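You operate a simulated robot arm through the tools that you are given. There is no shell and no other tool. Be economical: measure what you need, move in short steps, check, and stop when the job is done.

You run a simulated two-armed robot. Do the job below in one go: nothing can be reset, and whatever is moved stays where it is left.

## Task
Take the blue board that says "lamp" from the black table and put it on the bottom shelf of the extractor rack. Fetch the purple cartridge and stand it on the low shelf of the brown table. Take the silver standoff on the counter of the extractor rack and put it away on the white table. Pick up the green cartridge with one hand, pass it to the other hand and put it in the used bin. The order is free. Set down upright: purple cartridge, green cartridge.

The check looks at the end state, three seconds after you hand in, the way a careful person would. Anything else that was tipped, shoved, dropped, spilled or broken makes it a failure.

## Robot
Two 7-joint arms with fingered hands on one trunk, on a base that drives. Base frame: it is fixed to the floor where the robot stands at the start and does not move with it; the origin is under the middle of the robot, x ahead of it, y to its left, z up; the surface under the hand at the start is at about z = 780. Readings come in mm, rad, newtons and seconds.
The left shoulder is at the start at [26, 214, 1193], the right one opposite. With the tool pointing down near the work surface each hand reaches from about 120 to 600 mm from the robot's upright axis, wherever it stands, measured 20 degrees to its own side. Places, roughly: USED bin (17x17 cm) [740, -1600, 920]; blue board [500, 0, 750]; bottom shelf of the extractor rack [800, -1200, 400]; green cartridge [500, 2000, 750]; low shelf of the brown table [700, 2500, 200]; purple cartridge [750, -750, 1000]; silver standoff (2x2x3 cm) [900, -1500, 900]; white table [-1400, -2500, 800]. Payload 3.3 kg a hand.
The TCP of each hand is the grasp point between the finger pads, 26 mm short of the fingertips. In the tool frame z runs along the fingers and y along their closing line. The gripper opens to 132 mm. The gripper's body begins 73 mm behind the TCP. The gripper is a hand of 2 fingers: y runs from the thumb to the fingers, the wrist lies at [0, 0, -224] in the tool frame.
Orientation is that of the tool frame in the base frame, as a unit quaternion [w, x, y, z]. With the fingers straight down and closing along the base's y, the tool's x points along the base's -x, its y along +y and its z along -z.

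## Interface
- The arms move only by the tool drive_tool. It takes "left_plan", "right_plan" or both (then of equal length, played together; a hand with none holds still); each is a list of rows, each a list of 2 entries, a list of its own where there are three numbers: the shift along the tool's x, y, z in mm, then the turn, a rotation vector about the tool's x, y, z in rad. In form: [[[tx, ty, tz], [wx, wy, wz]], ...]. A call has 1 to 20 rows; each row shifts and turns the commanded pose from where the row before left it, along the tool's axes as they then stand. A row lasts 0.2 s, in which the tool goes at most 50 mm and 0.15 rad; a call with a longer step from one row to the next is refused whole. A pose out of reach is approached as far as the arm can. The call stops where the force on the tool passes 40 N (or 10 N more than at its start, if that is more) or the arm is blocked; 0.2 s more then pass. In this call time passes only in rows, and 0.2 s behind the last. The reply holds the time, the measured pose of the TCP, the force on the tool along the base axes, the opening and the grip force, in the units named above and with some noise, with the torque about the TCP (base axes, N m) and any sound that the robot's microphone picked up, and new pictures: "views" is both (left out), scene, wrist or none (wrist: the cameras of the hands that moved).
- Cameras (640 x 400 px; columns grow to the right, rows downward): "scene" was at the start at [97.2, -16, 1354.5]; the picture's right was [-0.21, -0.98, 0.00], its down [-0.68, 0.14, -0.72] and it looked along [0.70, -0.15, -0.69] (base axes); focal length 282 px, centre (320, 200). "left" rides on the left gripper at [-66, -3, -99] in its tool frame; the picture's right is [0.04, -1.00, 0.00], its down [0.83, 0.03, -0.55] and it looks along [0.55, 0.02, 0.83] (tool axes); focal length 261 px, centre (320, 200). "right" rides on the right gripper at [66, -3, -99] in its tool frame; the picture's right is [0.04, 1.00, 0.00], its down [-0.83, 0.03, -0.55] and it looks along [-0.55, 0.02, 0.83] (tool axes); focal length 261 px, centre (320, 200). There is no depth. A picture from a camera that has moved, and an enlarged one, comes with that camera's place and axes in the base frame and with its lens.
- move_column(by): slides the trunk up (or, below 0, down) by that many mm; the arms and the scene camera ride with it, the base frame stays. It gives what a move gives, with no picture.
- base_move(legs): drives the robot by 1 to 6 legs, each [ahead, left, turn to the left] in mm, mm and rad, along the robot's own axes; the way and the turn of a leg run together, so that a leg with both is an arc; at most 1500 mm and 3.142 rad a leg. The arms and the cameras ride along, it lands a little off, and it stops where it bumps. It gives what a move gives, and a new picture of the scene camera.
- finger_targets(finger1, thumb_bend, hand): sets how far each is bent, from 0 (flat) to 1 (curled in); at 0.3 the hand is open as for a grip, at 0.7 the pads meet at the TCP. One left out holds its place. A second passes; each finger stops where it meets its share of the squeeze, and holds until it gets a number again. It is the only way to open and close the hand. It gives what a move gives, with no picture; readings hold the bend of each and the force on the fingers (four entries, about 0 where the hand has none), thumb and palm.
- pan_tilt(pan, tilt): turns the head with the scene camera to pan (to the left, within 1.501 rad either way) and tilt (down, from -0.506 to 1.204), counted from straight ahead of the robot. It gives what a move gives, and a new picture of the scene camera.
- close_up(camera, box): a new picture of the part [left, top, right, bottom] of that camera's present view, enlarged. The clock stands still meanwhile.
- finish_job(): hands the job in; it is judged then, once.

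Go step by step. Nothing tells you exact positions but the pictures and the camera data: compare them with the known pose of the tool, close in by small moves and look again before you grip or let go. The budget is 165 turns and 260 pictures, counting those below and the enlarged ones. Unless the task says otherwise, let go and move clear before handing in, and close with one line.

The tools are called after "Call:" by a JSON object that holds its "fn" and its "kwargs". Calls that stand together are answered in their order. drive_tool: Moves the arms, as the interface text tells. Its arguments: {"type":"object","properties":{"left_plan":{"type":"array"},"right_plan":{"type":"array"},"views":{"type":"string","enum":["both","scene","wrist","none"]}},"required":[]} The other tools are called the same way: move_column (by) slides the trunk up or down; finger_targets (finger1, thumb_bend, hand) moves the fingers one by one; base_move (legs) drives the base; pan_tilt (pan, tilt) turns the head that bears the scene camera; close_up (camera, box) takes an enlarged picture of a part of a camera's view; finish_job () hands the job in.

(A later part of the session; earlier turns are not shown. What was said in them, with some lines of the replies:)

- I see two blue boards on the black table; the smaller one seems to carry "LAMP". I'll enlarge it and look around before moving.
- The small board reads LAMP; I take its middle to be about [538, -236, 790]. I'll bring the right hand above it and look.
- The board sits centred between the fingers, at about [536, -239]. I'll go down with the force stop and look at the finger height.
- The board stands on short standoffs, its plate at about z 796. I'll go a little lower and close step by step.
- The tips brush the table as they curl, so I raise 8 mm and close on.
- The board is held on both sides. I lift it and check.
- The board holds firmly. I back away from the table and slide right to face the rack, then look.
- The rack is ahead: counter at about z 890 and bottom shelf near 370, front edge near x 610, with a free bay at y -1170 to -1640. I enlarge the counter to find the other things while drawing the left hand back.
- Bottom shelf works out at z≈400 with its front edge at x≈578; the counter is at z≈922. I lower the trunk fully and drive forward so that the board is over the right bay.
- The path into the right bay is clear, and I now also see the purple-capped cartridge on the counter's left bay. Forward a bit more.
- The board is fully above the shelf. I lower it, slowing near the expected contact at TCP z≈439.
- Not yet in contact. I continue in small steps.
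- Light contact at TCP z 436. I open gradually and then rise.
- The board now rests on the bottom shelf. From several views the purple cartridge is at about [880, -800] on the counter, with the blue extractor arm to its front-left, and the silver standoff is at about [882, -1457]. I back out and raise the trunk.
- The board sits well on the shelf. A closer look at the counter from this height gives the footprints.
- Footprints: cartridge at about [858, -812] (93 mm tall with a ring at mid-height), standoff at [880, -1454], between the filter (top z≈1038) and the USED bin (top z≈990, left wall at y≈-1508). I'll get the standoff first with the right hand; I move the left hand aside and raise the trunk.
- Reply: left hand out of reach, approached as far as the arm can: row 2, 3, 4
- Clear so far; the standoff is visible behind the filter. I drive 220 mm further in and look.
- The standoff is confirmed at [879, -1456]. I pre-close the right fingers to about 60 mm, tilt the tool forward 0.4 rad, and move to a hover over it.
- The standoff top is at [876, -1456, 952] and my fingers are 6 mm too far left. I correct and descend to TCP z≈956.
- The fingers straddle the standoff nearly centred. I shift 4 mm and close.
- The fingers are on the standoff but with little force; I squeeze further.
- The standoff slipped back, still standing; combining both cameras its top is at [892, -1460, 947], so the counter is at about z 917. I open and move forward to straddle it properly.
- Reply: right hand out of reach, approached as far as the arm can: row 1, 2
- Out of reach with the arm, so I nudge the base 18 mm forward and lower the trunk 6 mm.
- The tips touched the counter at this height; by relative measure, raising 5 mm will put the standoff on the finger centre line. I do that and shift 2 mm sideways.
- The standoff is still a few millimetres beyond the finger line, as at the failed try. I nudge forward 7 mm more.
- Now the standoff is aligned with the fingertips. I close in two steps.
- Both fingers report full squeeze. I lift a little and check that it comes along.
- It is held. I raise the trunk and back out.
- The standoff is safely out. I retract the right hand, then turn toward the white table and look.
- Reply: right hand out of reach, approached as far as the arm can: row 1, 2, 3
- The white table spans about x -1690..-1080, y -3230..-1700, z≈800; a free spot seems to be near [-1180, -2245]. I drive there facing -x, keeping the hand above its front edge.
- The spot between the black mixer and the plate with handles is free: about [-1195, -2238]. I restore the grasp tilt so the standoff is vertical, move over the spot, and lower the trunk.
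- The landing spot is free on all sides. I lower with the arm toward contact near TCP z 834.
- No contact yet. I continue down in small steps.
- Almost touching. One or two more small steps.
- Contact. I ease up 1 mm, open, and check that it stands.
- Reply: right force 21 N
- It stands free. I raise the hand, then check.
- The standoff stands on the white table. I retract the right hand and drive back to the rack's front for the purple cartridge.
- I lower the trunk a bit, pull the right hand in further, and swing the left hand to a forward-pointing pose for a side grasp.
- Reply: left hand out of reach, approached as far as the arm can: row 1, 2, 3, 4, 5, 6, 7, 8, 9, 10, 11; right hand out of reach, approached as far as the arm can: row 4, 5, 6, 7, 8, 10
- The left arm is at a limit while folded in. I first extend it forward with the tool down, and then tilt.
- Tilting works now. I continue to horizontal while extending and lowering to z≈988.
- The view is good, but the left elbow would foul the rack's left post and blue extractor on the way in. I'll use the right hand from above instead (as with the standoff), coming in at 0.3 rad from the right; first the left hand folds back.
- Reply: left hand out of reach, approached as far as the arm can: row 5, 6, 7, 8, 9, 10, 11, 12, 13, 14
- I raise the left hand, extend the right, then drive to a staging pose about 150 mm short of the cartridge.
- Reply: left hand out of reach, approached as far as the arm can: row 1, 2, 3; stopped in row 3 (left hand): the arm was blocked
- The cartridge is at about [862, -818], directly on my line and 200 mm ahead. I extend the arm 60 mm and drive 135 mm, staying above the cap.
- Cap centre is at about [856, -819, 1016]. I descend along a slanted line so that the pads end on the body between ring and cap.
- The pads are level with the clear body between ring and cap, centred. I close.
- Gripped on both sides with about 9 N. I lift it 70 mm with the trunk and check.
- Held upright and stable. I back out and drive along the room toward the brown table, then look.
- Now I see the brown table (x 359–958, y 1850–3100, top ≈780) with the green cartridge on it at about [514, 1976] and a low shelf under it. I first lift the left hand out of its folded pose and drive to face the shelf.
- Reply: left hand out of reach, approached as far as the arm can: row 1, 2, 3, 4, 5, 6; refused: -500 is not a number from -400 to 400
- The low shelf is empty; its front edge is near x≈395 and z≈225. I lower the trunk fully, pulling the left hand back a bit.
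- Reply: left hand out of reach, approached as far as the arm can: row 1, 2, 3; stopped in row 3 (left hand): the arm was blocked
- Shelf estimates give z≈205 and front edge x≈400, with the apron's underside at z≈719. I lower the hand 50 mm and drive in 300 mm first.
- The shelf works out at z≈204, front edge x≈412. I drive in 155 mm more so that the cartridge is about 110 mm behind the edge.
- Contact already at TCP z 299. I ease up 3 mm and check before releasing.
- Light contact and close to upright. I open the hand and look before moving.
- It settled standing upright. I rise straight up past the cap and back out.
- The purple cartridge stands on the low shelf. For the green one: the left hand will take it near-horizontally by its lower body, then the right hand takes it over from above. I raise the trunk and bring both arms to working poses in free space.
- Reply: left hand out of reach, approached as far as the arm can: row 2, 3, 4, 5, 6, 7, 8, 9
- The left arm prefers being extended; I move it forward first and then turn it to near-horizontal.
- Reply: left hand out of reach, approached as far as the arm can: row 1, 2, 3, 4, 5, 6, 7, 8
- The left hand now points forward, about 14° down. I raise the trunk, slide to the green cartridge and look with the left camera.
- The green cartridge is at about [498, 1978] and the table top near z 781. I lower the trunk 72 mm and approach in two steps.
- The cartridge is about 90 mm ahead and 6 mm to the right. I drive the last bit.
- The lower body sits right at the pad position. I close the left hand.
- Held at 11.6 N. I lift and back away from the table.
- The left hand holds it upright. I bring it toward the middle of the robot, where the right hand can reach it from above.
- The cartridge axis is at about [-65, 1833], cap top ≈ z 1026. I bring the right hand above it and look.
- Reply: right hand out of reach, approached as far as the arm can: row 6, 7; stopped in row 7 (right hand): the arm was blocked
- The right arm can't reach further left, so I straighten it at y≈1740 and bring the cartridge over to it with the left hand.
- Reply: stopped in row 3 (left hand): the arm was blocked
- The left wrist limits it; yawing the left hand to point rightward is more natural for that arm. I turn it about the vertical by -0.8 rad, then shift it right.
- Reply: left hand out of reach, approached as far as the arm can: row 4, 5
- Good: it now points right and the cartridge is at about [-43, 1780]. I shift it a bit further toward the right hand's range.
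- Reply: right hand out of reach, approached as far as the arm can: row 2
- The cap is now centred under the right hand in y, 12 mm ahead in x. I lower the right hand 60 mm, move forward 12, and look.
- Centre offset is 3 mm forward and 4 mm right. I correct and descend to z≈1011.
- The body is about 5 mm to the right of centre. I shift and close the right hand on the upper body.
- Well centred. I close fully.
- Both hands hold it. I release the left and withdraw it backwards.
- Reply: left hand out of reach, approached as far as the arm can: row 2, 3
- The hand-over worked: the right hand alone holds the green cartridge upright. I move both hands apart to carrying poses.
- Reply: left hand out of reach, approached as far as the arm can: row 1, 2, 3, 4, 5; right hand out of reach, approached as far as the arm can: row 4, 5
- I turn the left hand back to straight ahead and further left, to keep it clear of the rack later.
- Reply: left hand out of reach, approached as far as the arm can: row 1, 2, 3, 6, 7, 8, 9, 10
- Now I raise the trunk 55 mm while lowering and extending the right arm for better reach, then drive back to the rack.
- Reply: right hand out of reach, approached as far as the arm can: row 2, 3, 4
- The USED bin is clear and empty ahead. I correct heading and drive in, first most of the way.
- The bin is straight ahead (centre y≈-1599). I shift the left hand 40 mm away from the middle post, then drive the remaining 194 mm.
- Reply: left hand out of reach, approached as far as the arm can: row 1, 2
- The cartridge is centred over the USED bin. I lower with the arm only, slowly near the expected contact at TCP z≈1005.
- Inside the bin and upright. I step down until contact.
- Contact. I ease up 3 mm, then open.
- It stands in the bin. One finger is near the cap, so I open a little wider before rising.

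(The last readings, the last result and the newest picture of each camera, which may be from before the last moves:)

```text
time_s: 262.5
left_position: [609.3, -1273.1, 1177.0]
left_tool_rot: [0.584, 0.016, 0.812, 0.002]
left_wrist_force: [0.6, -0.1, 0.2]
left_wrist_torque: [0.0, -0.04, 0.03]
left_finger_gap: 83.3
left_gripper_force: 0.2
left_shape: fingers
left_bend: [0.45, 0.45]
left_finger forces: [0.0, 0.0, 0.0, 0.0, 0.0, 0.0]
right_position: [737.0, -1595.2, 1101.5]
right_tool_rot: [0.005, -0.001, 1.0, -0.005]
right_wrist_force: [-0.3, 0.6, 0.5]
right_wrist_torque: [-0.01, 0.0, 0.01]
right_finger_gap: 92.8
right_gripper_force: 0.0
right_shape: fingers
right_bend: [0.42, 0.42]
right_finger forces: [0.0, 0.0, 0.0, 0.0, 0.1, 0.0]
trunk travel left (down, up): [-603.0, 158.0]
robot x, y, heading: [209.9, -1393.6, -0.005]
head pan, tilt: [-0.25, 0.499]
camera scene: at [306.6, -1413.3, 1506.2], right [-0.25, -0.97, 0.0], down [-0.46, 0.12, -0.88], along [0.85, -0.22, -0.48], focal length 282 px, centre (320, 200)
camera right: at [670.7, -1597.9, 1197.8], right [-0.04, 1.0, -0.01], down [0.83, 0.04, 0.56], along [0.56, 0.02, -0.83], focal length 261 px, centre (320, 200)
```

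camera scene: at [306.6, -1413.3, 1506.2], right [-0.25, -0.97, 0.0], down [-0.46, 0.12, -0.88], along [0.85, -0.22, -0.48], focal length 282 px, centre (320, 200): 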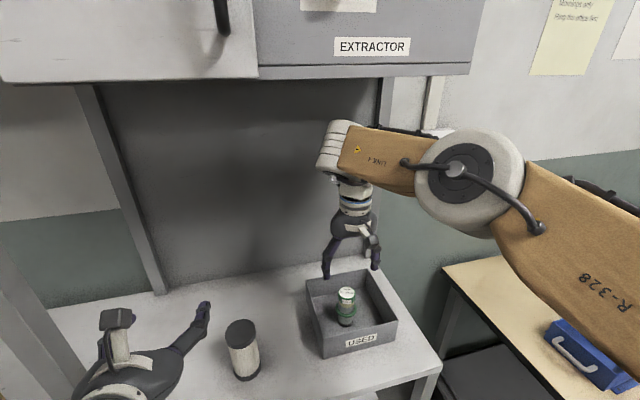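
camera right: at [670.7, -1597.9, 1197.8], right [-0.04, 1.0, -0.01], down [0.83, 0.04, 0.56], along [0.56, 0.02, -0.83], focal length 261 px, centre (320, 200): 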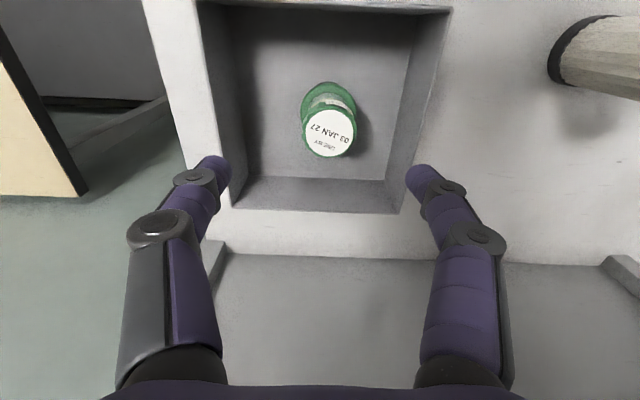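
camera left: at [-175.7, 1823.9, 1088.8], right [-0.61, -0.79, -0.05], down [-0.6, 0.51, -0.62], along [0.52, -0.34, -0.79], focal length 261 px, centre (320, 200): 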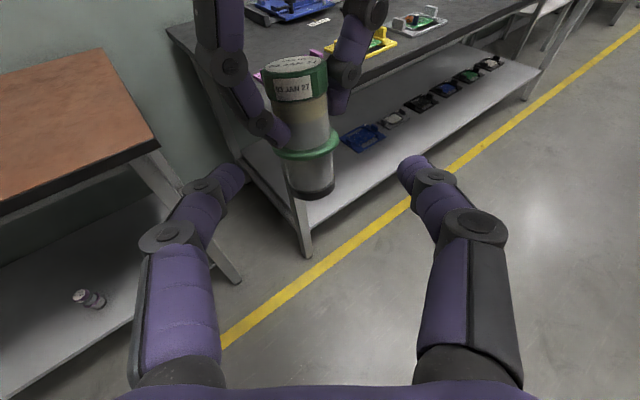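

The green cartridge stands upright in the USED bin and the hand is clear above it. I back the robot away straight and take a last look at the rack.

Call:
{"fn": "base_move", "kwargs": {"legs": [[-550, 0, 0]]}}

Call:
{"fn": "pan_tilt", "kwargs": {"pan": 0.1, "tilt": 0.45}}

```text
time_s: 265.7
left_position: [62.0, -1269.0, 1178.5]
left_tool_rot: [0.584, 0.017, 0.812, 0.001]
left_wrist_force: [-0.4, -0.4, -0.7]
left_wrist_torque: [0.03, 0.0, -0.04]
left_finger_gap: 83.5
left_gripper_force: 0.1
left_shape: fingers
left_bend: [0.45, 0.45]
left_finger forces: [0.0, 0.1, 0.0, 0.1, 0.0, 0.0]
right_position: [190.0, -1591.2, 1101.7]
right_tool_rot: [0.007, -0.001, 1.0, -0.003]
right_wrist_force: [0.1, 0.0, 0.5]
right_wrist_torque: [0.0, -0.02, -0.01]
right_finger_gap: 93.2
right_gripper_force: 0.0
right_shape: fingers
right_bend: [0.42, 0.42]
right_finger forces: [0.0, 0.1, 0.0, 0.1, 0.1, 0.0]
trunk travel left (down, up): [-603.0, 158.0]
robot x, y, heading: [-341.8, -1390.5, -0.009]
head pan, tilt: [-0.25, 0.499]
camera scene: at [-241.9, -1409.4, 1506.2], right [-0.26, -0.97, 0.0], down [-0.46, 0.12, -0.88], along [0.85, -0.22, -0.48], focal length 282 px, centre (320, 200)
```

scene: 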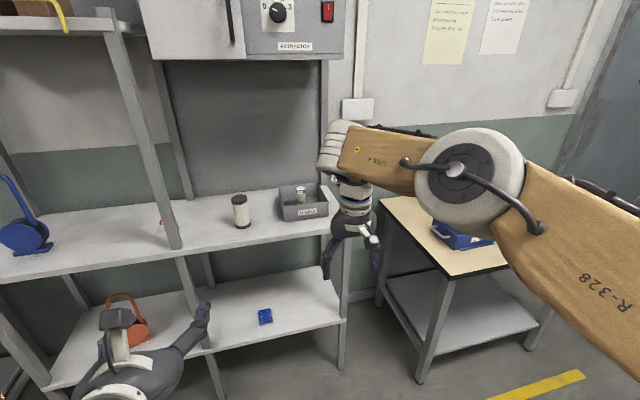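

```text
time_s: 266.5
left_position: [61.4, -1268.2, 1176.5]
left_tool_rot: [0.584, 0.015, 0.812, 0.003]
left_wrist_force: [-0.2, -0.9, -0.2]
left_wrist_torque: [-0.01, 0.0, 0.0]
left_finger_gap: 83.3
left_gripper_force: 0.0
left_shape: fingers
left_bend: [0.45, 0.45]
left_finger forces: [0.0, 0.0, 0.0, 0.1, 0.0, 0.0]
right_position: [189.7, -1592.4, 1100.1]
right_tool_rot: [0.006, -0.001, 1.0, -0.004]
right_wrist_force: [-0.6, -0.4, 0.6]
right_wrist_torque: [-0.03, -0.02, 0.0]
right_finger_gap: 93.0
right_gripper_force: 0.0
right_shape: fingers
right_bend: [0.42, 0.42]
right_finger forces: [0.0, 0.0, 0.0, 0.1, 0.0, 0.0]
trunk travel left (down, up): [-603.0, 158.0]
robot x, y, heading: [-335.8, -1384.5, -0.008]
head pan, tilt: [0.099, 0.45]
camera scene: at [-237.5, -1377.9, 1510.6], right [0.09, -1.0, 0.0], down [-0.43, -0.04, -0.9], along [0.9, 0.08, -0.44], focal length 282 px, centre (320, 200)
```

scene: 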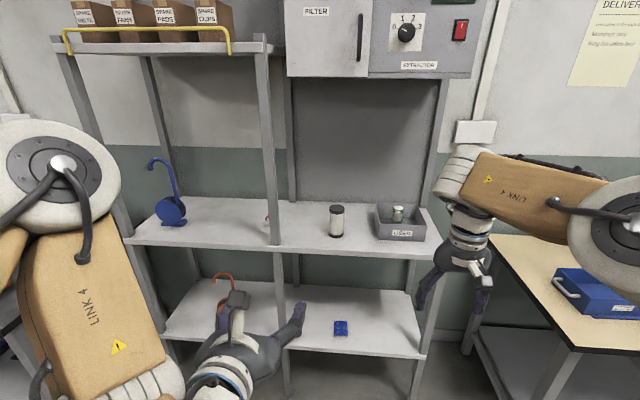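

Everything is in place: the board is on the bottom shelf, the green cartridge stands in the USED bin, and nothing else on the rack has moved. I saw the purple cartridge and the standoff standing when I left them, so I hand in.

Call:
{"fn": "finish_job", "kwargs": {}}

```text
The job is handed in.
```

All four items were placed and the job is handed in: the "lamp" board lies on the rack's bottom shelf, the purple cartridge stands on the brown table's low shelf, the silver standoff is on the white table, and the green cartridge, passed from left hand to right, stands in the USED bin.
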